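You operate a simulated robot arm through the tools that you are given. There is no shell and no other tool. Be economical: measure what you need, move in short steps, check, and stop when the job is done.

You are at the controls of a simulated two-armed robot. One attempt, no reset.

TASK
Get the air up and set the line to the pressure on the service card.
Fine: shut the blue valve, switch the compressor on, wait for green on the tank gauge, then open the yellow valve.

Only the result counts: the job must be done as asked and must still hold three seconds after the hand-in. Knocking over, shifting, dropping, spilling or breaking anything else fails it.

THE ROBOT
Two 7-joint arms with two-finger parallel grippers on one trunk, on a base that drives. Base frame: it is fixed to the floor where the robot stands at the start and does not move with it; the origin is under the middle of the robot, x ahead of it, y to its left, z up. Units: cm, rad, N and s.
The left shoulder is at the start at [8, 13.1, 94.7], the right one opposite. With the tool pointing down near the work surface each hand reaches from about 26 to 82 cm from the robot's upright axis, wherever it stands, measured 20 degrees to its own side. Places, roughly: air clamp lever [60, 80, 90]; belt knob [50, -30, 20]; belt lock lever [50, -20, 20]; blue valve [50, -20, 110]; compressor switch [60, -30, 120]; drain tap [50, 10, 20]; keg tap [70, 60, 40]; red valve [80, -240, 120]; regulator knob [60, 0, 130]; tank gauge [60, 10, 140]; trap lever [50, 0, 110]; winder main switch [60, -30, 140]; yellow valve [50, 10, 120]. Payload 1.57 kg a hand.
Tool frame (each hand has its own): the origin (TCP) lies between the finger pads and is the grasp point; the fingertips stand 3 cm ahead of it; z points along the fingers, y is the line along which they close. The gripper opens to 11 cm. The fingers are 2.4 cm wide and 1.2 cm thick; the gripper's body (4.8 by 11.2 cm) begins 7.8 cm behind the TCP.
Orientation is that of the tool frame in the base frame, as [roll, pitch, yaw] about the fixed x, y, z axes, in that order (R = Rz(yaw) Ry(pitch) Rx(roll)). With the fingers straight down and closing along the base's y, the tool's x points along the base's -x, its y along +y and its z along -z.

THE INTERFACE
- The arms move only by the tool play_rows. It takes "left_moves", "right_moves" or both (then of equal length, played together; a hand with none holds still); each is one flat list of numbers, 7 for each row, row after row: the turn, a rotation vector about the tool's x, y, z in rad, then the shift along the tool's x, y, z in cm, then the finger opening in cm, from 0 to 11. In form: [ax, ay, az, tx, ty, tz, hand, ax, ay, az, tx, ty, tz, hand, ...]. A call has 1 to 10 rows; each row shifts and turns the commanded pose from where the row before left it, along the tool's axes as they then stand. Rows are played at 5 a second. More than 5 cm and 0.15 rad between two rows, or a gripper value outside its range, and nothing of the call is played. A pose out of reach is approached as far as the arm can. The call stops where the force on the tool passes 90 N (or 10 N more than at its start, if that is more) or the arm is blocked; 0.2 s more then pass. Each finger travels about 10.8 cm/s and halts on what it meets, pressing with about 41 N; the grip force reading is that of the motor and also rises with nothing between the fingers. The clock runs only during rows and for 0.2 s after the last one: add rows that do not move to give the fingers time. The reply holds the time, the measured pose of the TCP, the force on the tool along the base axes, the opening and the grip force, in the units named above and with some noise, with the torque about the TCP (base axes, N m) and any sound that the robot's microphone picked up, and new pictures: "views" is both (left out), scene, wrist or none (wrist: the cameras of the hands that moved).
- Cameras (640 x 400 px; columns grow to the right, rows downward): "scene" is now at [-5.46, -0.49, 143.86]; the picture's right is [-0.04, -1.00, 0.00], its down [-0.36, 0.02, -0.93] and it looks along [0.93, -0.04, -0.36] (base axes); focal length 275 px, centre (320, 200). "left" rides on the left gripper at [7, -1.6, -14.1] in its tool frame; the picture's right is [0.23, 0.97, 0.00], its down [-0.86, 0.20, -0.48] and it looks along [-0.47, 0.11, 0.88] (tool axes); focal length 222 px, centre (320, 200). "right" rides on the right gripper at [7, 1.6, -14.1] in its tool frame; the picture's right is [-0.23, 0.97, 0.00], its down [-0.86, -0.20, -0.48] and it looks along [-0.47, -0.11, 0.88] (tool axes); focal length 222 px, centre (320, 200). There is no depth. A picture from a camera that has moved, and an enlarged one, comes with that camera's place and axes in the base frame and with its lens. The place of the scene camera against the robot may be out by one fixed shift of up to 1.2 cm in any direction.
- roll_base(legs): drives the robot by 1 to 6 legs, each [ahead, left, turn to the left] in cm, cm and rad, along the robot's own axes; the way and the turn of a leg run together, so that a leg with both is an arc; at most 150 cm and 3.142 rad a leg. The arms and the cameras ride along, it lands a little off, and it stops where it bumps. It gives what a move gives, and a new picture of the scene camera.
- pan_tilt(pan, tilt): turns the head with the scene camera to pan (to the left, within 1.902 rad either way) and tilt (down, from -0.506 to 1.204), counted from straight ahead of the robot. It gives what a move gives, and a new picture of the scene camera.
- zoom(camera, box): a new picture of the part [left, top, right, bottom] of that camera's present view, enlarged. No time passes.
- job_done(): hands the job in; it is judged then, once.

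Go step by step. Nothing tells you exact positions but the pictures and the camera data: compare them with the known pose of the tool, close in by small moves and look again before you grip or let go. The budget is 120 turns and 260 pictures, counting those below and the enlarged ones. Unless the task says otherwise, let go and move clear before handing in, and close with one line.

The tools are called after "Request:" by a JSON object that holds its "api" and its "payload". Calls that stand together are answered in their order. play_rows: Moves the arms, as the interface text tells. Its arguments: {"type":"object","properties":{"left_moves":{"type":"array"},"right_moves":{"type":"array"},"views":{"type":"string","enum":["both","scene","wrist","none"]}},"required":[]} The other tools are called the same way: roll_base (legs) drives the base; pan_tilt (pan, tilt) turns the head that bears the scene camera; zoom (camera, box) takes an enlarged picture of a part of a camera's view; job_done () hands the job in.

At the start:

```text
time_s: 0.0
left_tcp_pos: [42.5, 8.01, 100.01]
left_orientation: [3.141, -0.001, -3.142]
left_ft_force: [-0.1, 0.2, -0.2]
left_wrist_torque: [-0.02, -0.02, -0.01]
left_width: 10.98
left_grasp_force: 0.1
right_tcp_pos: [54.53, -42.18, 99.92]
right_orientation: [3.141, 0.003, -3.141]
right_ft_force: [0.3, -0.4, 0.2]
right_wrist_torque: [-0.01, 0.0, 0.0]
right_width: 11.03
right_grasp_force: 0.1
robot x, y, heading: [0.22, -0.08, -0.002]
head pan, tilt: [-0.044, 0.37]
```

scene: 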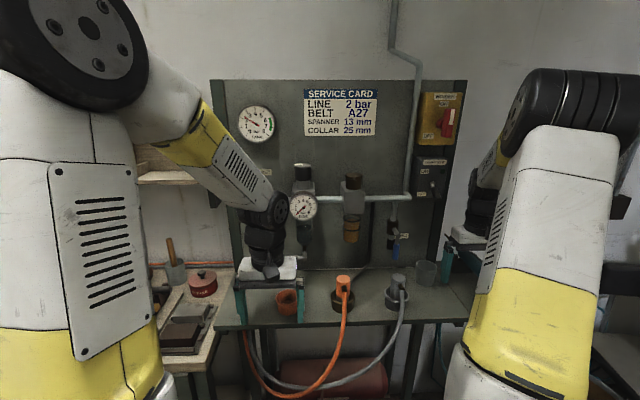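
right: 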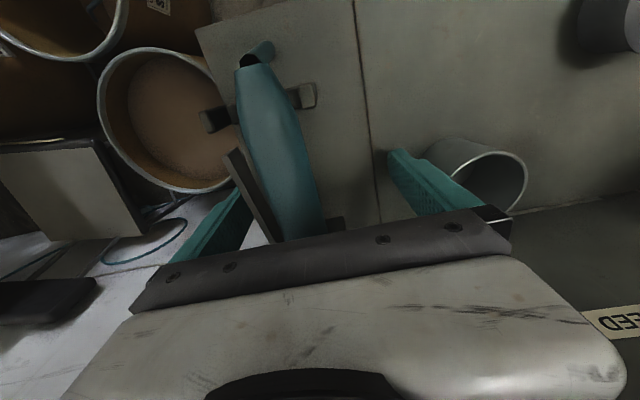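
left: 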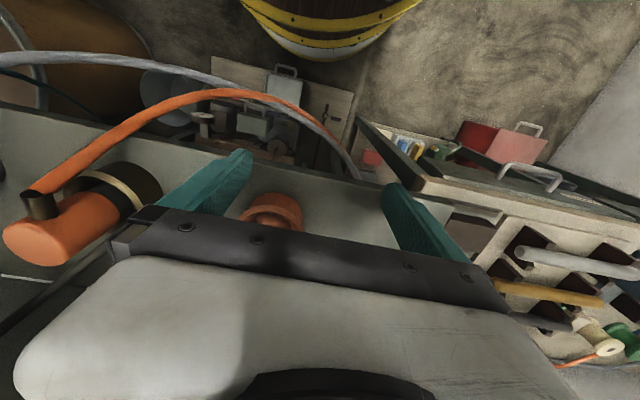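

The panel with the gauges, card, valves and switches is ahead; the card reads LINE 2 bar. I'll zoom in on the details first.

Request:
{"api": "zoom", "payload": {"camera": "scene", "box": [220, 80, 350, 270]}}

Request:
{"api": "zoom", "payload": {"camera": "scene", "box": [330, 80, 480, 290]}}

Request:
{"api": "zoom", "payload": {"camera": "scene", "box": [230, 250, 430, 400]}}

```text
2.11 times, centred on (285, 175) of scene
camera zoom: at [-5.46, -0.49, 143.86], right [-0.04, -1.0, 0.0], down [-0.36, 0.02, -0.93], along [0.93, -0.04, -0.36], focal length 579 px, centre (394, 253)
```

zoom: 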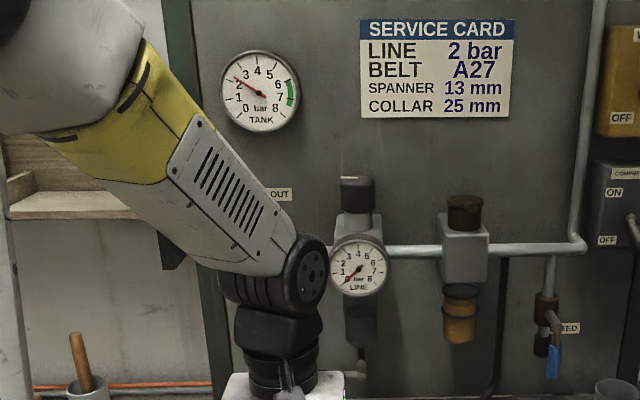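

```text
1.90 times, centred on (405, 185) of scene
camera zoom: at [-5.46, -0.49, 143.86], right [-0.04, -1.0, 0.0], down [-0.36, 0.02, -0.93], along [0.93, -0.04, -0.36], focal length 524 px, centre (158, 229)
```

zoom: 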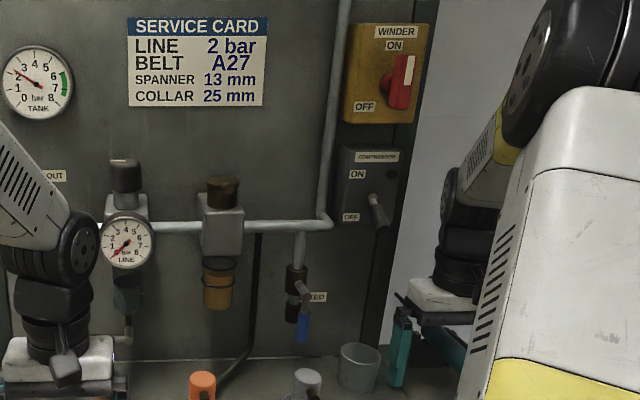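

```text
2.67 times, centred on (330, 325) of scene
camera zoom: at [-5.46, -0.49, 143.86], right [-0.04, -1.0, 0.0], down [-0.36, 0.02, -0.93], along [0.93, -0.04, -0.36], focal length 733 px, centre (293, -133)
```

zoom: 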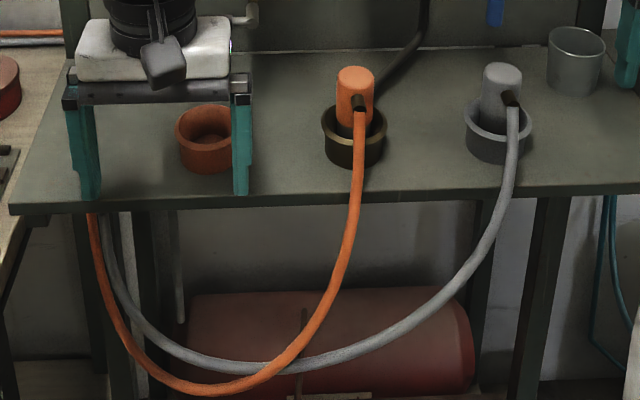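

The left forearm hides the yellow valve, and the blue handle hangs along its pipe (open). I'll pull the left hand back and to the left and look.

Request:
{"api": "play_rows", "payload": {"left_moves": [0, 0, 0, 4, 0, -2, 11, 0, 0, 0, 4, 2, -2, 11, 0, 0, 0, 2, 4, 0, 11, 0, 0, 0, 0, 4.5, 0, 11, 0, 0, 0, 0, 4.5, 0, 11, 0, 0, 0, 0, 4.5, 0, 11], "views": "scene"}}

```text
time_s: 1.4
left_tcp_pos: [32.45, 27.49, 103.98]
left_orientation: [-3.141, 0.0, 3.141]
left_ft_force: [-0.2, 0.6, 0.7]
left_wrist_torque: [0.0, 0.02, 0.01]
left_width: 11.01
left_grasp_force: 0.0
right_tcp_pos: [54.66, -42.24, 100.01]
right_orientation: [-3.141, 0.001, -3.141]
right_ft_force: [-0.1, -0.2, 0.3]
right_wrist_torque: [0.02, 0.0, 0.0]
right_width: 10.99
right_grasp_force: 0.1
robot x, y, heading: [-0.26, -0.08, 0.003]
head pan, tilt: [-0.044, 0.37]
camera scene: at [-5.47, -0.51, 143.86], right [-0.04, -1.0, 0.0], down [-0.36, 0.02, -0.93], along [0.93, -0.04, -0.36], focal length 275 px, centre (320, 200)
```

scene: 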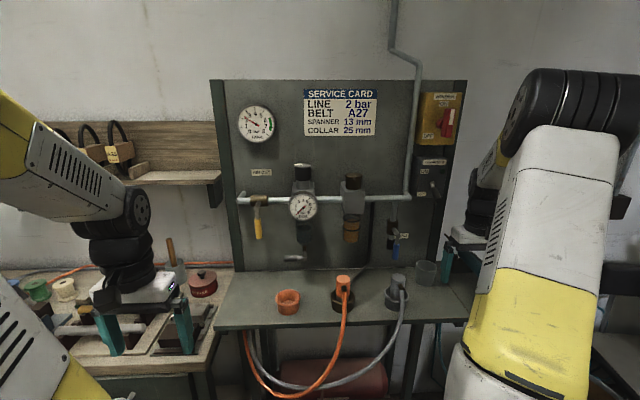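

Request:
{"api": "zoom", "payload": {"camera": "scene", "box": [235, 155, 315, 275]}}

Request:
{"api": "zoom", "payload": {"camera": "scene", "box": [325, 160, 405, 280]}}

Request:
{"api": "zoom", "payload": {"camera": "scene", "box": [375, 80, 475, 280]}}

Request:
{"api": "pan_tilt", "payload": {"pan": -0.044, "tilt": 0.9}}

```text
3.33 times, centred on (275, 215) of scene
camera zoom: at [-5.47, -0.51, 143.86], right [-0.04, -1.0, 0.0], down [-0.36, 0.02, -0.93], along [0.93, -0.04, -0.36], focal length 916 px, centre (470, 150)
```

zoom: 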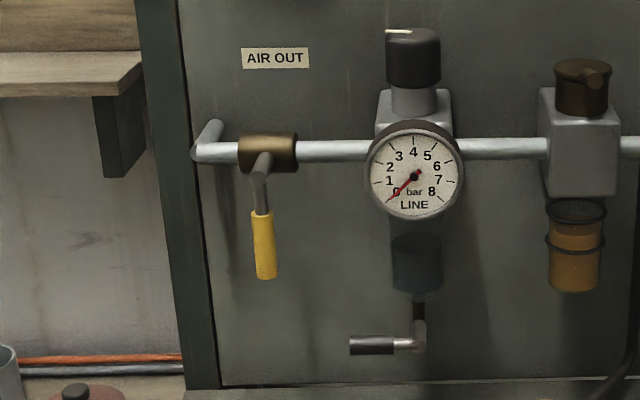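

```text
3.33 times, centred on (365, 220) of scene
camera zoom: at [-5.47, -0.51, 143.86], right [-0.04, -1.0, 0.0], down [-0.36, 0.02, -0.93], along [0.93, -0.04, -0.36], focal length 916 px, centre (170, 133)
```

zoom: 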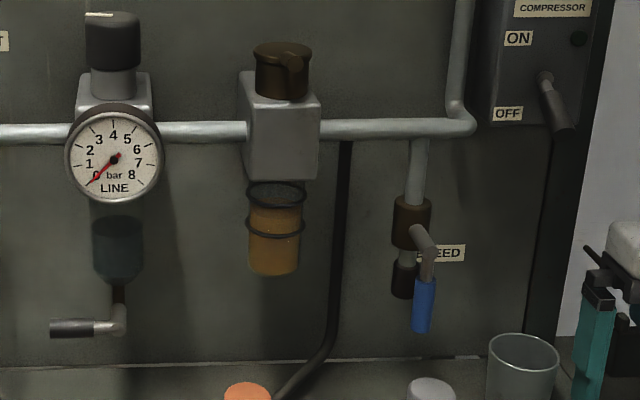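

```text
2.00 times, centred on (425, 180) of scene
camera zoom: at [-5.47, -0.51, 143.86], right [-0.04, -1.0, 0.0], down [-0.36, 0.02, -0.93], along [0.93, -0.04, -0.36], focal length 550 px, centre (110, 240)
```

zoom: 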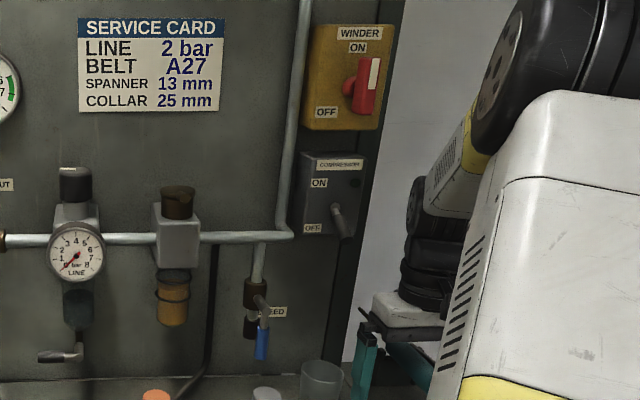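

```text
time_s: 2.4
left_tcp_pos: [32.52, 27.5, 103.84]
left_orientation: [3.141, 0.001, -3.14]
left_ft_force: [-0.5, 0.0, -0.6]
left_wrist_torque: [-0.02, -0.02, -0.03]
left_width: 11.0
left_grasp_force: 0.1
right_tcp_pos: [54.64, -42.31, 99.96]
right_orientation: [3.14, 0.0, 3.142]
right_ft_force: [0.3, 0.2, 0.3]
right_wrist_torque: [0.0, 0.0, 0.0]
right_width: 11.02
right_grasp_force: 0.0
robot x, y, heading: [0.18, -0.29, -0.001]
head pan, tilt: [-0.044, 0.901]
camera scene: at [-7.2, -0.41, 139.29], right [-0.04, -1.0, 0.0], down [-0.78, 0.03, -0.62], along [0.62, -0.03, -0.78], focal length 275 px, centre (320, 200)
```

scene: 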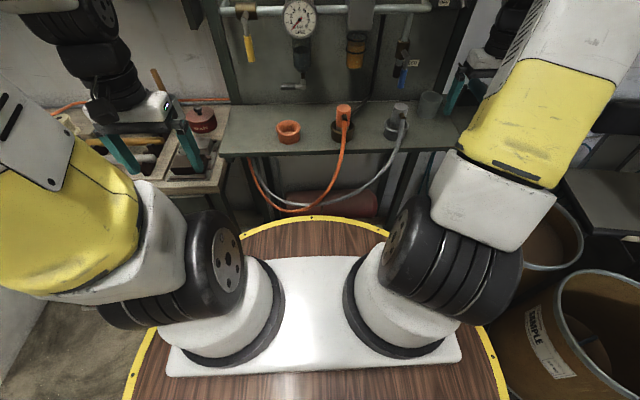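

Request:
{"api": "zoom", "payload": {"camera": "scene", "box": [230, 140, 430, 230]}}

Request:
{"api": "pan_tilt", "payload": {"pan": -0.044, "tilt": 0.3}}

```text
3.20 times, centred on (330, 185) of scene
camera zoom: at [-7.2, -0.41, 139.29], right [-0.04, -1.0, 0.0], down [-0.78, 0.03, -0.62], along [0.62, -0.03, -0.78], focal length 880 px, centre (288, 248)
```

zoom: 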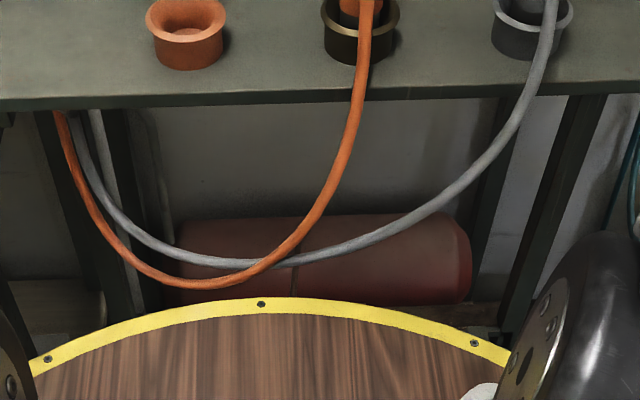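

```text
time_s: 3.4
left_tcp_pos: [32.56, 27.48, 103.92]
left_orientation: [3.141, -0.001, -3.141]
left_ft_force: [0.4, -0.1, -0.1]
left_wrist_torque: [-0.04, 0.0, 0.0]
left_width: 11.01
left_grasp_force: 0.1
right_tcp_pos: [54.73, -42.17, 100.01]
right_orientation: [3.141, 0.0, 3.141]
right_ft_force: [0.7, -1.0, -1.2]
right_wrist_torque: [0.0, 0.01, 0.01]
right_width: 10.99
right_grasp_force: 0.0
robot x, y, heading: [0.2, 0.19, -0.0]
head pan, tilt: [-0.044, 0.3]
camera scene: at [-5.42, -0.49, 144.5], right [-0.04, -1.0, 0.0], down [-0.3, 0.01, -0.95], along [0.95, -0.04, -0.3], focal length 275 px, centre (320, 200)
```

scene: 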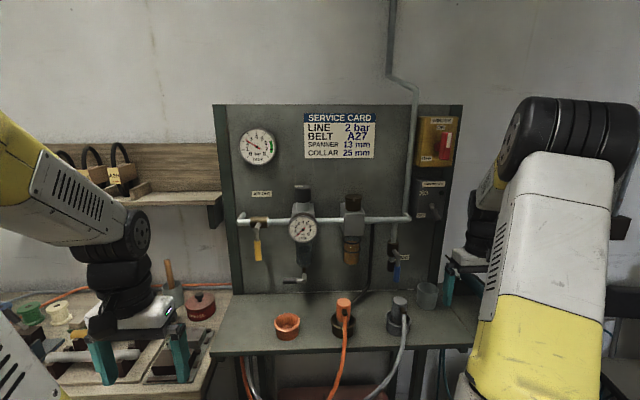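

Everything relevant is visible now: the yellow handle is across its pipe (shut), and blue and the compressor switch are on the right. I'll withdraw the right hand and start turning it to point forward.

Request:
{"api": "play_rows", "payload": {"right_moves": [0, 0, 0, 4, 0, -3, 11, 0, 0, 0, 4, 0, -3, 11, 0, 0, 0, 4, 0, -3, 5, 0, -0.15, 0, 0, 0, 0, 5, 0, -0.15, 0, 0, 0, 0, 5, 0, -0.15, 0, 0, 0, 0, 0, 0, -0.15, 0, 0, 0, 0, 0, 0, -0.15, 0, 0, 0, 0, 0, 0, -0.15, 0, 0, 0, 0, 0, 0, -0.15, 0, 0, 0, 0, 0], "views": "both"}}

```text
time_s: 5.5
left_tcp_pos: [32.57, 27.38, 103.92]
left_orientation: [3.141, 0.001, -3.14]
left_ft_force: [0.4, -0.1, 0.3]
left_wrist_torque: [0.02, -0.05, 0.04]
left_width: 10.99
left_grasp_force: 0.0
right_tcp_pos: [42.54, -42.26, 108.93]
right_orientation: [3.14, 1.05, 3.14]
right_ft_force: [0.2, 0.1, -0.4]
right_wrist_torque: [0.01, 0.0, -0.01]
right_width: 0.0
right_grasp_force: 21.8
robot x, y, heading: [0.23, -0.05, -0.0]
head pan, tilt: [-0.044, 0.3]
camera scene: at [-5.44, -0.48, 144.51], right [-0.04, -1.0, 0.0], down [-0.3, 0.01, -0.96], along [0.95, -0.04, -0.3], focal length 275 px, centre (320, 200)
camera right: at [26.84, -40.68, 110.04], right [0.11, 0.97, 0.2], down [0.01, -0.2, 0.98], along [0.99, -0.11, -0.03], focal length 222 px, centre (320, 200)
```

scene: 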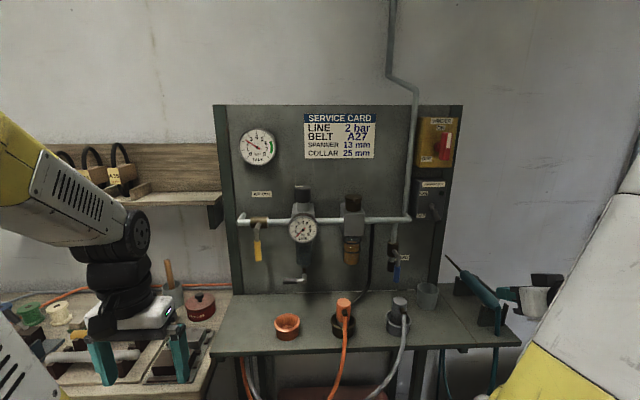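
right: 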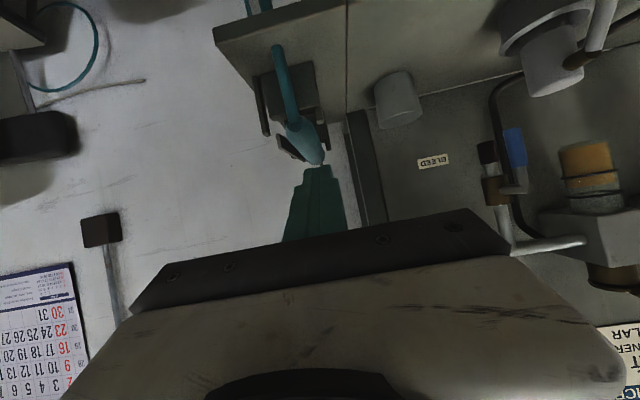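

The blue handle is near (53,-22,107) with its pivot around (56,-22,112); the label reads BLEED. I'll finish pointing the hand forward and bring the closed fingers to the handle's right side.

Request:
{"api": "play_rows", "payload": {"right_moves": [0, -0.15, 0, 0, 0, 0, 0, 0, -0.15, 0, 0, 0, 0, 0, 0, -0.15, 0, 0, 0, 0, 0, 0, -0.07, 0, 0, 0, 0, 0, 0, 0, 0, 1, 4, 1, 0, 0, 0, 0, 1, 4, 1, 0, 0, 0, 0, 0, 4, 1, 0, 0, 0, 0, 0, 3, 0, 0], "views": "both"}}

```text
time_s: 7.3
left_tcp_pos: [32.55, 27.48, 104.01]
left_orientation: [3.14, 0.0, -3.141]
left_ft_force: [-0.6, 0.3, 0.2]
left_wrist_torque: [0.06, -0.02, 0.0]
left_width: 11.01
left_grasp_force: 0.1
right_tcp_pos: [51.78, -36.62, 105.89]
right_orientation: [-3.036, 1.571, -3.034]
right_ft_force: [-0.1, 0.0, -0.5]
right_wrist_torque: [-0.01, 0.02, 0.04]
right_width: 0.0
right_grasp_force: 21.1
right hand out of reach, approached as far as the arm can: row 5, 6, 7, 8
robot x, y, heading: [-0.2, 0.13, -0.001]
head pan, tilt: [-0.044, 0.3]
camera scene: at [-5.44, -0.51, 144.51], right [-0.04, -1.0, 0.0], down [-0.3, 0.01, -0.96], along [0.95, -0.04, -0.3], focal length 275 px, centre (320, 200)
camera right: at [37.48, -35.16, 98.98], right [0.0, 0.97, 0.23], down [-0.48, -0.2, 0.86], along [0.88, -0.11, 0.47], focal length 222 px, centre (320, 200)
```

scene: 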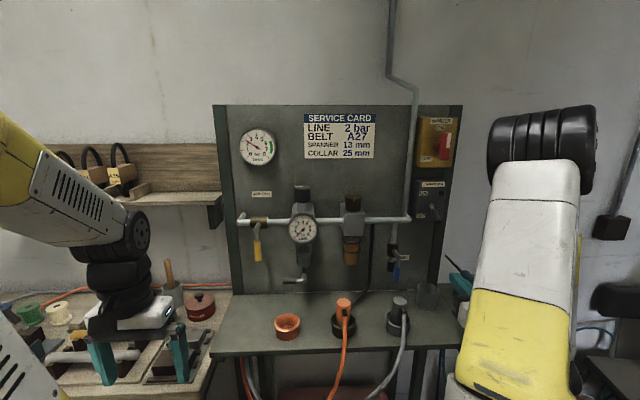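
right: 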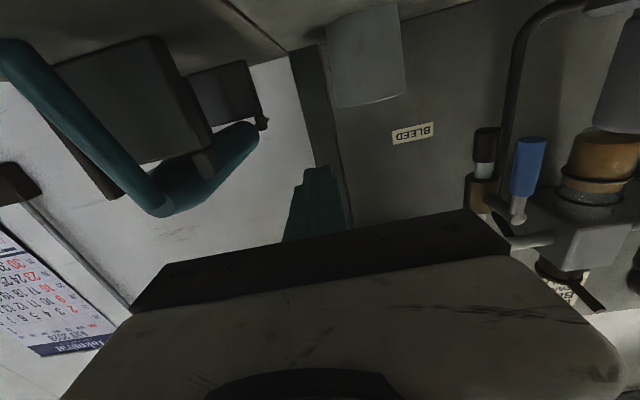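

The hand is too close to the robot for a forward-pointing pose, so I'll back the base off 20 cm and re-check.

Request:
{"api": "roll_base", "payload": {"legs": [[-20, 0, 0]]}}

Request:
{"api": "play_rows", "payload": {"right_moves": [0, 0, 0, 0, 0, 0, 0, 0, 0, 0, 0, 0, 0, 0], "views": "both"}}

```text
time_s: 8.9
left_tcp_pos: [12.61, 27.55, 104.01]
left_orientation: [3.141, -0.003, 3.139]
left_ft_force: [0.0, -0.2, 0.4]
left_wrist_torque: [-0.01, -0.03, 0.03]
left_width: 10.99
left_grasp_force: 0.0
right_tcp_pos: [31.75, -36.72, 105.77]
right_orientation: [3.115, 1.569, 3.119]
right_ft_force: [0.2, 0.5, -0.3]
right_wrist_torque: [0.0, 0.0, 0.0]
right_width: 0.0
right_grasp_force: 20.9
robot x, y, heading: [-20.08, -0.38, -0.001]
head pan, tilt: [-0.044, 0.3]
camera scene: at [-25.37, -0.47, 144.51], right [-0.04, -1.0, 0.0], down [-0.3, 0.01, -0.96], along [0.95, -0.04, -0.3], focal length 275 px, centre (320, 200)
```

scene: 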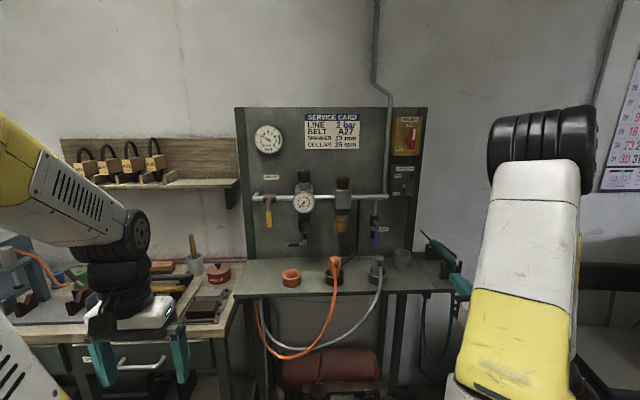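

```text
time_s: 9.5
left_tcp_pos: [12.55, 27.53, 104.0]
left_orientation: [-3.141, 0.001, 3.139]
left_ft_force: [-0.4, 0.1, -0.2]
left_wrist_torque: [-0.01, 0.02, 0.0]
left_width: 11.01
left_grasp_force: 0.1
right_tcp_pos: [31.67, -36.73, 105.79]
right_orientation: [3.063, 1.57, 3.062]
right_ft_force: [-0.1, -0.1, 0.2]
right_wrist_torque: [0.0, 0.03, 0.02]
right_width: 0.0
right_grasp_force: 21.7
robot x, y, heading: [-20.29, 0.03, -0.002]
head pan, tilt: [-0.044, 0.3]
camera scene: at [-25.38, -0.47, 144.51], right [-0.04, -1.0, 0.0], down [-0.3, 0.01, -0.96], along [0.95, -0.04, -0.3], focal length 275 px, centre (320, 200)
camera right: at [17.48, -35.18, 98.98], right [0.0, 0.97, 0.23], down [-0.48, -0.2, 0.86], along [0.88, -0.11, 0.47], focal length 222 px, centre (320, 200)
```

scene: 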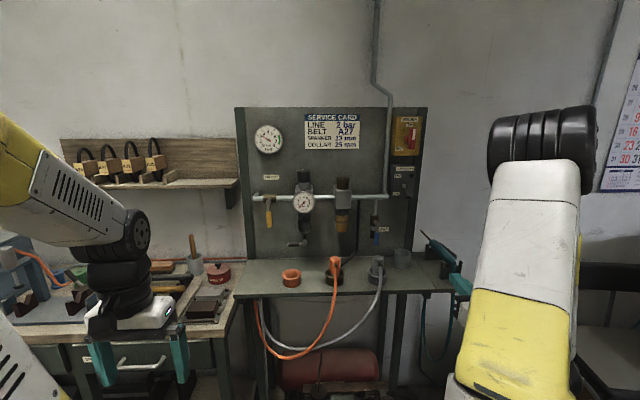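
right: 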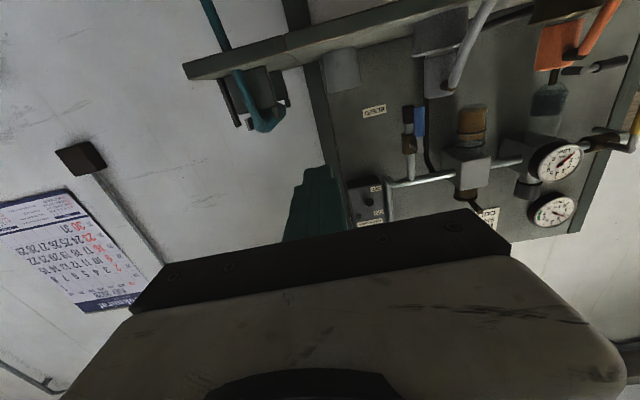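

Request:
{"api": "play_rows", "payload": {"right_moves": [0, 0, 0, 0, 3, 3, 0, 0, 0, 0, 0, 3, 4, 0, 0, 0, 0, 0, 3.5, 4, 0, 0, 0, 0, 0, 0, 3, 0], "views": "both"}}

```text
refused: row 3 steps farther than a row can; nothing moved
```

Request:
{"api": "play_rows", "payload": {"right_moves": [0, 0, 0, 0, 3, 3, 0, 0, 0, 0, 0, 3, 3.5, 0, 0, 0, 0, 0, 3.5, 3.5, 0, 0, 0, 0, 0, 0, 4, 0], "views": "both"}}

```text
time_s: 10.5
left_tcp_pos: [12.66, 27.39, 104.03]
left_orientation: [3.14, -0.001, 3.14]
left_ft_force: [-0.4, -0.3, -0.5]
left_wrist_torque: [0.03, -0.01, 0.0]
left_width: 11.02
left_grasp_force: 0.1
right_tcp_pos: [45.74, -27.17, 105.82]
right_orientation: [2.689, 1.57, 2.69]
right_ft_force: [-0.4, 0.4, 1.0]
right_wrist_torque: [-0.01, 0.01, 0.03]
right_width: 0.03
right_grasp_force: 21.2
robot x, y, heading: [-19.96, 0.07, -0.002]
head pan, tilt: [-0.044, 0.3]
camera scene: at [-25.41, -0.49, 144.51], right [-0.04, -1.0, 0.0], down [-0.3, 0.01, -0.96], along [0.95, -0.04, -0.3], focal length 275 px, centre (320, 200)
camera right: at [31.59, -25.65, 98.96], right [0.0, 0.97, 0.23], down [-0.48, -0.2, 0.86], along [0.88, -0.11, 0.47], focal length 222 px, centre (320, 200)
```

scene: 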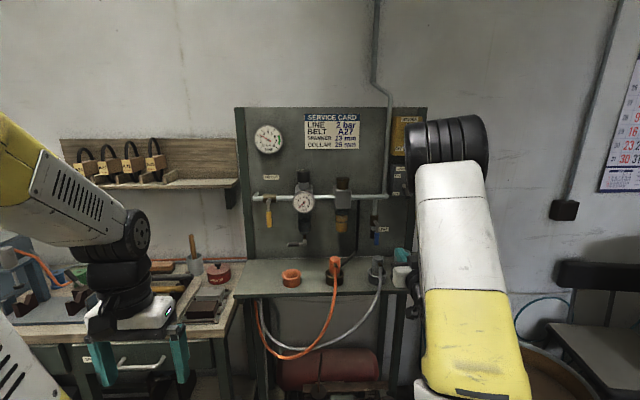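
right: 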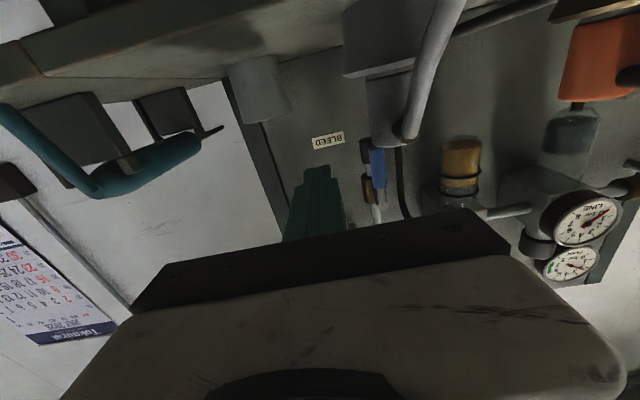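

Request:
{"api": "zoom", "payload": {"camera": "right", "box": [260, 100, 460, 240]}}

Request:
{"api": "zoom", "payload": {"camera": "scene", "box": [340, 150, 440, 300]}}

```text
2.86 times, centred on (360, 170) of right
camera zoom: at [31.59, -25.65, 98.96], right [0.0, 0.97, 0.23], down [-0.48, -0.2, 0.86], along [0.88, -0.11, 0.47], focal length 635 px, centre (206, 286)
```

zoom: 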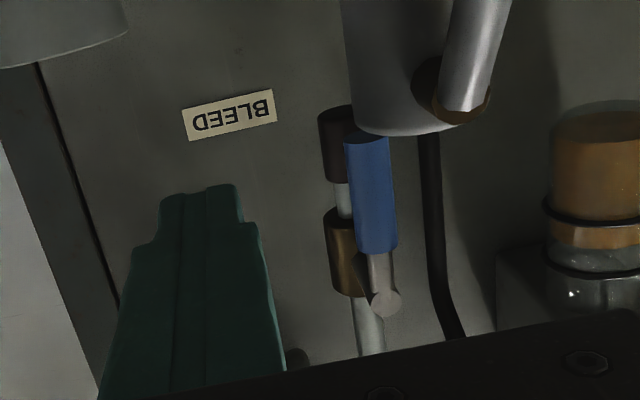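

```text
2.67 times, centred on (390, 225) of scene
camera zoom: at [-25.41, -0.49, 144.51], right [-0.04, -1.0, 0.0], down [-0.3, 0.01, -0.96], along [0.95, -0.04, -0.3], focal length 733 px, centre (133, 133)
```

zoom: 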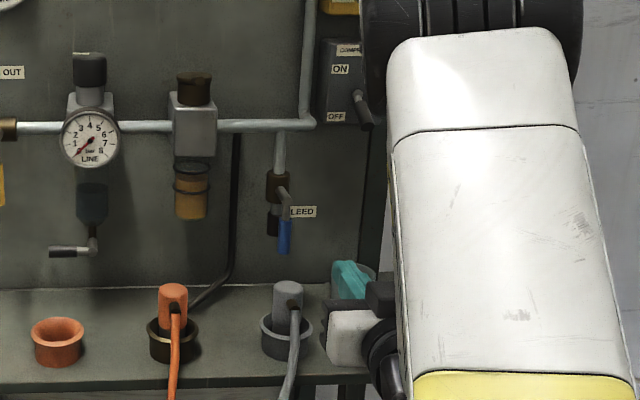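

The blue handle is at about (52.8,-21.9,107.4), hinging about an axis along x at z≈112.4. I'll come in beside it and nudge it to the left to test that direction.

Request:
{"api": "play_rows", "payload": {"right_moves": [0, 0, 0, -1.6, 0, 2.6, 0, 0, 0, 0, 0, 0, 2.7, 0, 0, 0, 0, 0, 1.5, 0, 0, 0, 0, 0, 0, 1.7, 0, 0, 0, 0, 0, 0.3, 1.4, 0, 0, 0, 0, 0, 0, 1.4, 0, 0], "views": "wrist"}}

```text
time_s: 11.9
left_tcp_pos: [12.6, 27.46, 103.98]
left_orientation: [-3.142, 0.0, 3.139]
left_ft_force: [0.0, 0.1, 0.1]
left_wrist_torque: [0.0, 0.01, -0.01]
left_width: 10.99
left_grasp_force: 0.1
right_tcp_pos: [50.13, -25.27, 107.66]
right_orientation: [2.856, 1.567, 2.87]
right_ft_force: [-0.6, 0.5, -0.6]
right_wrist_torque: [0.02, -0.05, 0.04]
right_width: 0.02
right_grasp_force: 21.0
right hand out of reach, approached as far as the arm can: row 4, 5, 6
robot x, y, heading: [-20.14, 0.36, -0.004]
head pan, tilt: [-0.044, 0.3]
camera right: at [36.06, -23.85, 100.89], right [-0.01, 0.97, 0.23], down [-0.47, -0.21, 0.86], along [0.88, -0.1, 0.46], focal length 222 px, centre (320, 200)
```

right: 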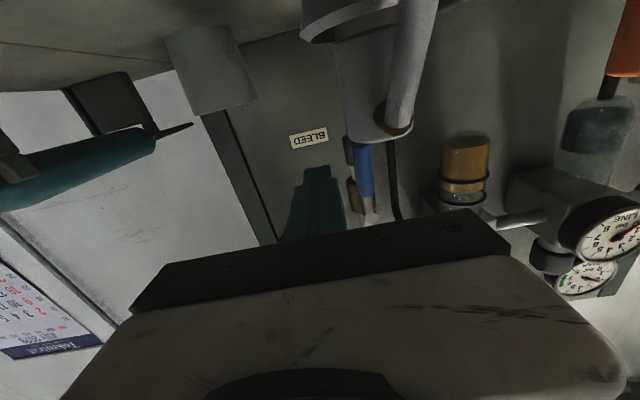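

The arm reaches a joint limit here. I'll back off slightly, tip the fingers downward by about 35° and see whether that opens up reach.

Request:
{"api": "play_rows", "payload": {"right_moves": [0, 0, 0, 0, -2, -4, 0, 0, 0.15, 0, 0, 0, 0, 0, 0, 0.15, 0, 0, 0, 0, 0, 0, 0.15, 0, 0, 0, 0, 0, 0, 0.15, 0, 0, 0, 0, 0, 0, 0, 0, 0, 4, 0, 0, 0, 0, 0, 0, 4, 0, 0], "views": "wrist"}}

```text
time_s: 13.5
left_tcp_pos: [12.55, 27.41, 103.93]
left_orientation: [3.141, 0.0, 3.141]
left_ft_force: [0.1, -0.3, -0.5]
left_wrist_torque: [0.05, 0.02, 0.02]
left_width: 11.02
left_grasp_force: 0.0
right_tcp_pos: [46.12, -19.5, 107.84]
right_orientation: [3.141, 0.969, 3.14]
right_ft_force: [0.0, -0.9, 0.0]
right_wrist_torque: [0.02, -0.03, 0.07]
right_width: 0.03
right_grasp_force: 21.1
robot x, y, heading: [-19.89, 0.29, -0.004]
head pan, tilt: [-0.044, 0.3]
camera right: at [30.6, -17.87, 110.13], right [0.13, 0.97, 0.19], down [0.09, -0.2, 0.98], along [0.99, -0.11, -0.11], focal length 222 px, centre (320, 200)
```

right: 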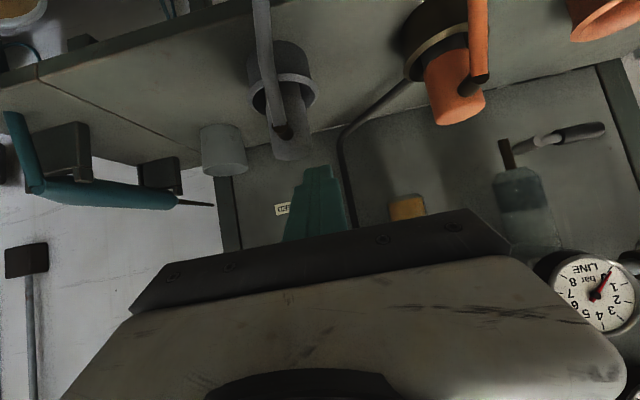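

That orientation is reachable. Now go to the handle's right side, in to its depth, then nudge left.

Request:
{"api": "play_rows", "payload": {"right_moves": [0, 0, 0, 0, -3.5, 0, 0, 0, 0, 0, 0, -3.5, 0, 0, 0, 0, 0, -1.72, 0, 1.88, 0, 0, 0, 0, -1.72, 0, 1.88, 0, 0, 0, 0, 0, 2.4, 0, 0, 0, 0, 0, 0.25, 1.4, 0.17, 0, 0, 0, 0, 0, 1.4, 0, 0, 0, 0, 0, 0, 0, 0, 0], "views": "both"}}

```text
time_s: 15.3
left_tcp_pos: [12.71, 27.16, 104.03]
left_orientation: [3.139, 0.0, 3.137]
left_ft_force: [0.6, -0.1, 0.4]
left_wrist_torque: [0.02, 0.0, 0.04]
left_width: 10.98
left_grasp_force: 0.0
right_tcp_pos: [51.1, -23.07, 108.31]
right_orientation: [-3.129, 0.971, 3.118]
right_ft_force: [18.6, -65.1, 8.3]
right_wrist_torque: [0.13, -0.1, -1.32]
right_width: 0.02
right_grasp_force: 21.0
robot x, y, heading: [-20.01, -0.33, -0.007]
head pan, tilt: [-0.044, 0.3]
camera scene: at [-25.3, -0.83, 144.51], right [-0.05, -1.0, 0.0], down [-0.3, 0.02, -0.96], along [0.95, -0.04, -0.3], focal length 275 px, centre (320, 200)
camera right: at [35.56, -21.03, 110.57], right [0.16, 0.97, 0.18], down [0.08, -0.19, 0.98], along [0.98, -0.14, -0.11], focal length 222 px, centre (320, 200)
```

scene: 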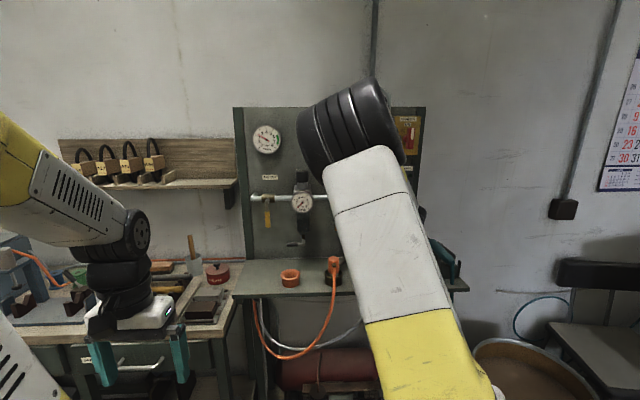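
right: 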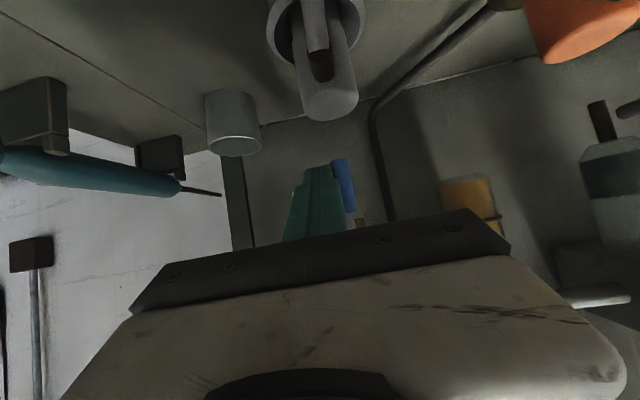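

It hits a hard stop to the left (65 N), so it turns the other way. I'll back off and go round to its left side.

Request:
{"api": "play_rows", "payload": {"right_moves": [0, 0, 0, 0, -2.5, 0, 0, 0, 0, 0, 0, 0, -4, 0, 0, 0, 0, 0, 0, -2, 0, 0, 0, 0, 0, 4, 0, 0, 0, 0, 0, 0, 4, 0, 0], "views": "both"}}

```text
time_s: 16.5
left_tcp_pos: [12.59, 27.41, 104.01]
left_orientation: [-3.141, 0.0, 3.141]
left_ft_force: [0.4, -0.4, 0.4]
left_wrist_torque: [0.03, 0.01, 0.02]
left_width: 10.98
left_grasp_force: 0.1
right_tcp_pos: [46.18, -15.36, 111.52]
right_orientation: [3.141, 0.97, -3.141]
right_ft_force: [-0.1, -0.7, 0.1]
right_wrist_torque: [0.04, -0.01, 0.03]
right_width: 0.0
right_grasp_force: 20.9
robot x, y, heading: [-19.77, -0.52, 0.004]
head pan, tilt: [-0.044, 0.3]
camera scene: at [-25.38, -0.53, 144.51], right [-0.05, -1.0, 0.0], down [-0.3, 0.01, -0.96], along [0.95, -0.04, -0.3], focal length 275 px, centre (320, 200)
camera right: at [30.62, -13.92, 113.83], right [0.13, 0.97, 0.19], down [0.09, -0.2, 0.98], along [0.99, -0.11, -0.11], focal length 222 px, centre (320, 200)
```

scene: 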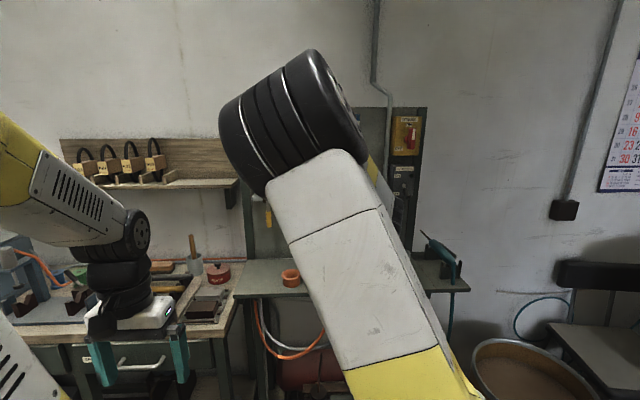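
right: 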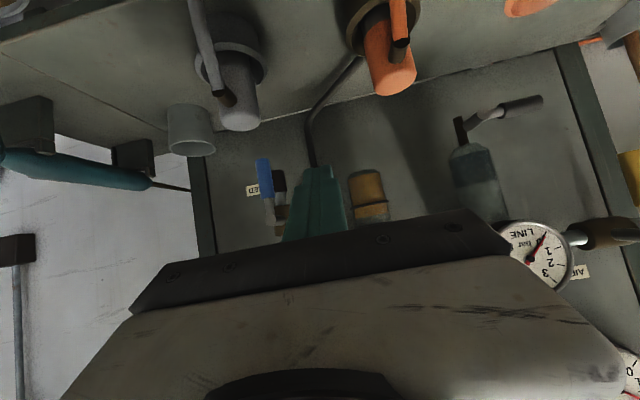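

Request:
{"api": "play_rows", "payload": {"right_moves": [0, 0, 0, 0, -2.2, 0, 0, 0, 0, 0, 0, 0, 3, 0, 0, 0, 0, 0, 0, 3, 0, 0, 0, 0, 0, -2.5, 0, 0, 0, 0, 0, 0.29, -1.36, 0.2, 0, 0, 0, 0, 0, -1.4, 0, 0, 0, 0, 0, 0, 0, 0, 0], "views": "wrist"}}

```text
time_s: 18.1
left_tcp_pos: [12.67, 27.45, 103.94]
left_orientation: [3.141, 0.002, 3.14]
left_ft_force: [0.3, 0.0, 0.3]
left_wrist_torque: [0.0, 0.0, 0.03]
left_width: 10.99
left_grasp_force: 0.2
right_tcp_pos: [51.34, -22.97, 107.91]
right_orientation: [3.141, 0.969, 3.141]
right_ft_force: [-0.5, -0.1, -0.6]
right_wrist_torque: [0.0, 0.06, 0.01]
right_width: 0.01
right_grasp_force: 21.0
robot x, y, heading: [-20.43, 0.48, -0.004]
head pan, tilt: [-0.044, 0.3]
camera right: at [35.69, -21.47, 110.21], right [0.13, 0.97, 0.19], down [0.09, -0.2, 0.98], along [0.99, -0.11, -0.11], focal length 222 px, centre (320, 200)
```

right: 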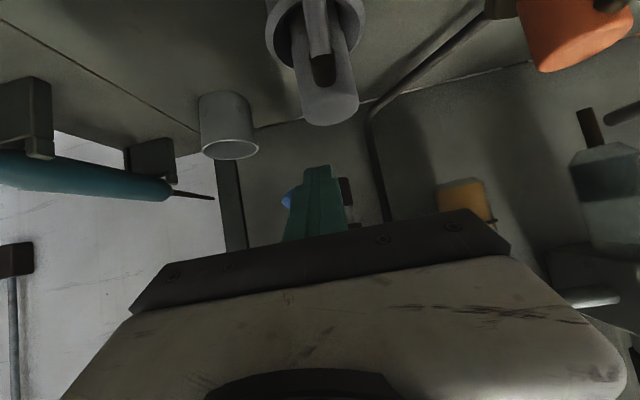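

The handle swings freely to the right. Continuing the arc to horizontal.

Request:
{"api": "play_rows", "payload": {"right_moves": [0, 0, 0, -0.31, -1.35, -0.21, 0, 0, 0, 0, -0.59, -1.21, -0.41, 0, 0, 0, 0, -0.82, -0.98, -0.57, 0, 0, 0, 0, -1.01, -0.69, -0.7, 0, 0, 0, 0, -0.5, 0, -0.35, 0, 0, 0, 0, -0.5, 0, -0.35, 0], "views": "wrist"}}

```text
time_s: 19.5
left_tcp_pos: [12.71, 27.41, 103.99]
left_orientation: [-3.14, 0.0, 3.139]
left_ft_force: [0.5, 1.2, 0.4]
left_wrist_torque: [0.02, 0.02, 0.03]
left_width: 11.03
left_grasp_force: 0.2
right_tcp_pos: [50.83, -27.29, 111.5]
right_orientation: [3.141, 0.957, 3.139]
right_ft_force: [-26.1, 4.0, -49.9]
right_wrist_torque: [-0.42, 0.75, -0.43]
right_width: 0.0
right_grasp_force: 21.3
robot x, y, heading: [-20.22, -0.0, -0.005]
head pan, tilt: [-0.044, 0.3]
camera right: at [35.24, -25.74, 114.16], right [0.13, 0.97, 0.18], down [0.1, -0.2, 0.97], along [0.99, -0.11, -0.13], focal length 222 px, centre (320, 200)
```

right: 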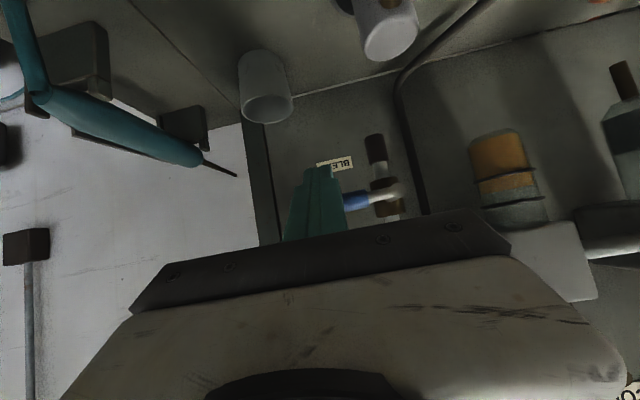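

The handle is horizontal and against its stop. I'll lower off, retract and look at the result and the compressor switch.

Request:
{"api": "play_rows", "payload": {"right_moves": [0, 0, 0, 2, 0, 0.5, 0, 0, 0, 0, 0.5, 0, -4.5, 0, 0, 0, 0, 0, -2, -4, 0, 0, 0, 0, 0, -3.5, -3, 0, 0, 0, 0, 0, -4, -1, 0], "views": "both"}}

Request:
{"api": "zoom", "payload": {"camera": "scene", "box": [330, 100, 450, 280]}}

Request:
{"api": "zoom", "payload": {"camera": "right", "box": [250, 60, 550, 260]}}

```text
time_s: 20.7
left_tcp_pos: [12.55, 27.52, 103.93]
left_orientation: [3.141, -0.001, -3.141]
left_ft_force: [0.6, 0.4, 0.1]
left_wrist_torque: [-0.03, 0.0, 0.02]
left_width: 11.01
left_grasp_force: 0.0
right_tcp_pos: [39.83, -36.54, 117.01]
right_orientation: [3.141, 0.97, -3.139]
right_ft_force: [0.3, 1.1, -0.1]
right_wrist_torque: [-0.04, 0.02, -0.03]
right_width: 0.0
right_grasp_force: 21.5
robot x, y, heading: [-20.02, 0.18, -0.001]
head pan, tilt: [-0.044, 0.3]
camera scene: at [-25.37, -0.43, 144.51], right [-0.04, -1.0, 0.0], down [-0.3, 0.01, -0.96], along [0.95, -0.04, -0.3], focal length 275 px, centre (320, 200)
camera right: at [24.32, -35.15, 119.39], right [0.13, 0.97, 0.19], down [0.09, -0.2, 0.98], along [0.99, -0.11, -0.11], focal length 222 px, centre (320, 200)
```

scene: 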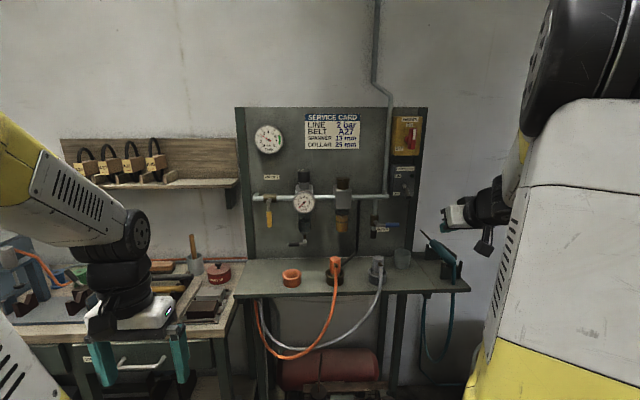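
right: 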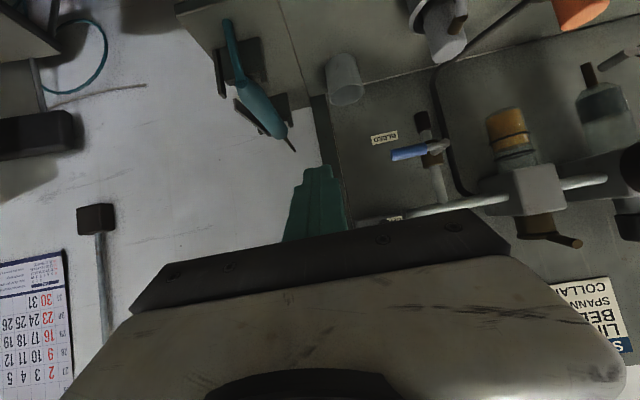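

```text
2.22 times, centred on (390, 190) of scene
camera zoom: at [-25.37, -0.43, 144.51], right [-0.04, -1.0, 0.0], down [-0.3, 0.01, -0.96], along [0.95, -0.04, -0.3], focal length 611 px, centre (164, 222)
```

zoom: 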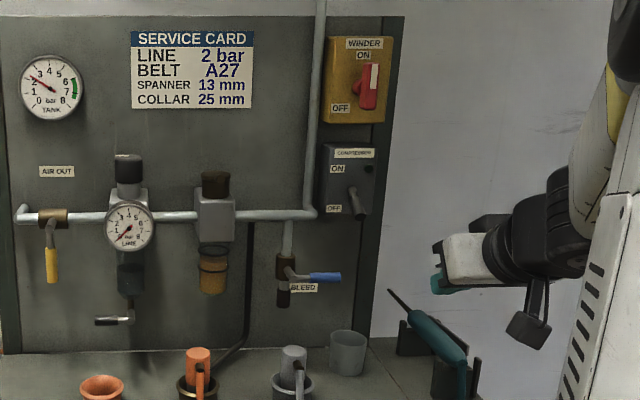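

```text
2.00 times, centred on (400, 160) of right
camera zoom: at [24.32, -35.15, 119.39], right [0.13, 0.97, 0.19], down [0.09, -0.2, 0.98], along [0.99, -0.11, -0.11], focal length 444 px, centre (160, 280)
```

zoom: 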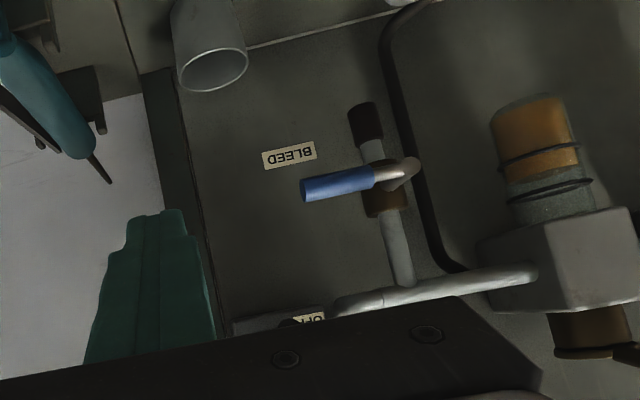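

The blue valve is shut (handle across its pipe). The compressor toggle runs from about (57,-30.5,123.5) out to a tip near (52,-30,121); I'll level the fingers and bring them below it.

Request:
{"api": "play_rows", "payload": {"right_moves": [0, -0.14, 0, 0, 0, 0, 0, 0, -0.14, 0, 0, 0, 0, 0, 0, -0.14, 0, 0, 0, 0, 0, 0, -0.08, 0, 0, 0, 0, 0, 0, 0, 0, 0.5, 3, 2.5, 0, 0, 0, 0, 0.5, 3, 2.5, 0], "views": "both"}}

Request:
{"api": "zoom", "payload": {"camera": "scene", "box": [340, 150, 480, 270]}}

Request:
{"api": "zoom", "payload": {"camera": "right", "box": [250, 100, 450, 240]}}

```text
time_s: 22.1
left_tcp_pos: [12.58, 27.42, 103.84]
left_orientation: [3.141, 0.0, 3.141]
left_ft_force: [0.1, -0.6, 0.6]
left_wrist_torque: [0.01, -0.02, -0.01]
left_width: 11.0
left_grasp_force: 0.1
right_tcp_pos: [44.79, -30.8, 115.52]
right_orientation: [-3.139, 1.469, -3.135]
right_ft_force: [0.3, -0.8, -0.5]
right_wrist_torque: [0.0, 0.02, 0.01]
right_width: 0.0
right_grasp_force: 21.5
robot x, y, heading: [-19.76, -0.03, 0.0]
head pan, tilt: [-0.044, 0.3]
camera scene: at [-25.41, -0.51, 144.51], right [-0.05, -1.0, 0.0], down [-0.3, 0.01, -0.96], along [0.95, -0.04, -0.3], focal length 275 px, centre (320, 200)
camera right: at [30.1, -29.2, 110.13], right [0.02, 0.97, 0.23], down [-0.39, -0.2, 0.9], along [0.92, -0.11, 0.38], focal length 222 px, centre (320, 200)
```

scene: 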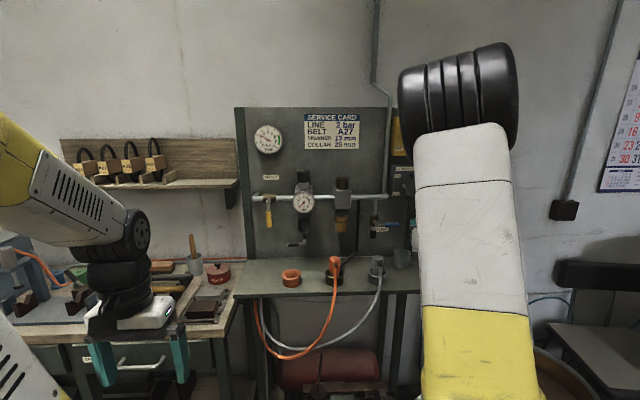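
right: 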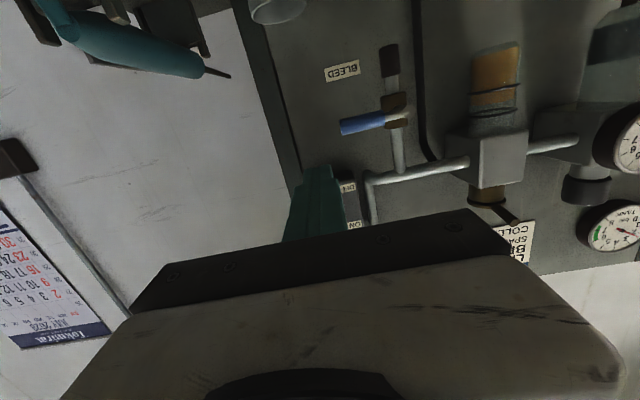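

```text
3.33 times, centred on (410, 210) of scene
camera zoom: at [-25.41, -0.51, 144.51], right [-0.05, -1.0, 0.0], down [-0.3, 0.01, -0.96], along [0.95, -0.04, -0.3], focal length 916 px, centre (20, 167)
```

zoom: 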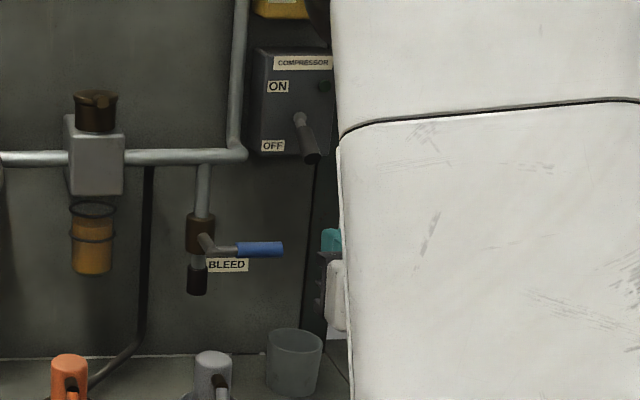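

```text
2.86 times, centred on (350, 170) of right
camera zoom: at [30.1, -29.2, 110.13], right [0.02, 0.97, 0.23], down [-0.39, -0.2, 0.9], along [0.92, -0.11, 0.38], focal length 635 px, centre (234, 286)
```

zoom: 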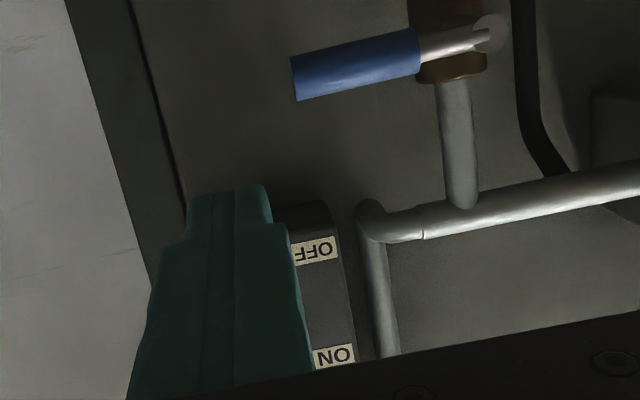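

Request:
{"api": "play_rows", "payload": {"right_moves": [0, 0, 0, -1.8, 0.4, 0, 0, 0, 0, 0, -0.3, 0, 3.4, 0, 0, 0, 0, -0.3, 0, 3.2, 0, 0, 0, 0, -1.2, 0, 0, 0, 0, 0, 0, -1.2, 0, 0, 0, 0, 0, 0, -1.2, 0, 0, 0], "views": "both"}}

Request:
{"api": "zoom", "payload": {"camera": "scene", "box": [340, 120, 480, 240]}}

```text
time_s: 23.5
left_tcp_pos: [12.58, 27.49, 103.92]
left_orientation: [3.141, 0.001, 3.141]
left_ft_force: [-0.5, 0.2, 0.7]
left_wrist_torque: [-0.01, -0.01, 0.03]
left_width: 11.01
left_grasp_force: 0.1
right_tcp_pos: [51.94, -30.26, 120.91]
right_orientation: [-3.136, 1.472, -3.136]
right_ft_force: [-0.7, 0.3, 0.9]
right_wrist_torque: [0.02, -0.04, 0.01]
right_width: 0.0
right_grasp_force: 21.7
robot x, y, heading: [-19.83, -0.09, -0.002]
head pan, tilt: [-0.044, 0.3]
camera scene: at [-25.38, -0.47, 144.51], right [-0.04, -1.0, 0.0], down [-0.3, 0.01, -0.96], along [0.95, -0.04, -0.3], focal length 275 px, centre (320, 200)
camera right: at [37.21, -28.73, 115.47], right [0.02, 0.97, 0.23], down [-0.39, -0.2, 0.9], along [0.92, -0.11, 0.38], focal length 222 px, centre (320, 200)
```

scene: 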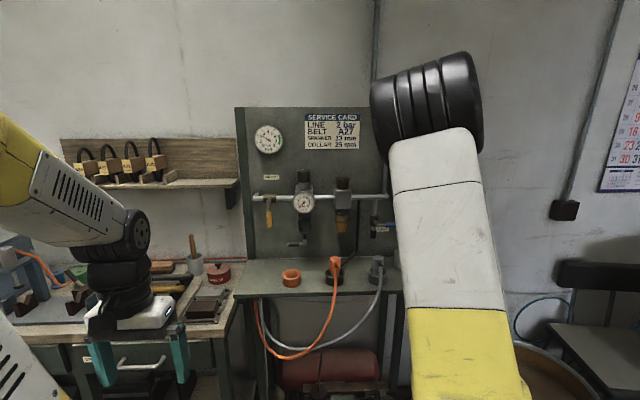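
right: 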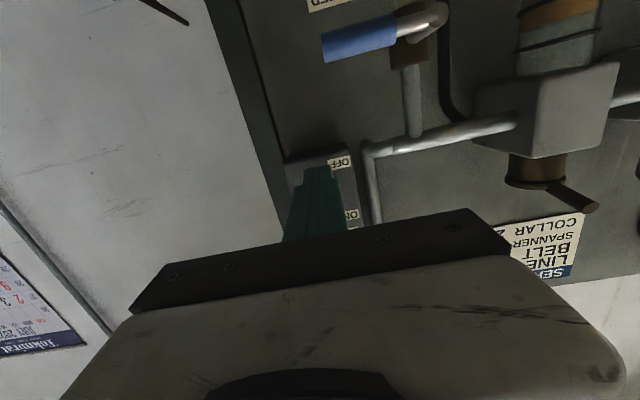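

```text
3.33 times, centred on (410, 180) of scene
camera zoom: at [-25.38, -0.47, 144.51], right [-0.04, -1.0, 0.0], down [-0.3, 0.01, -0.96], along [0.95, -0.04, -0.3], focal length 916 px, centre (20, 267)
```

zoom: 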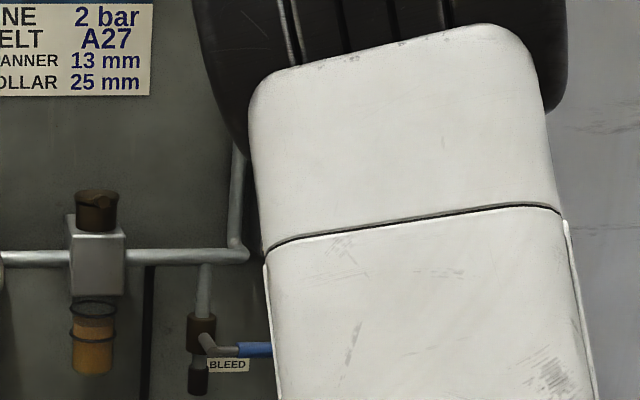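

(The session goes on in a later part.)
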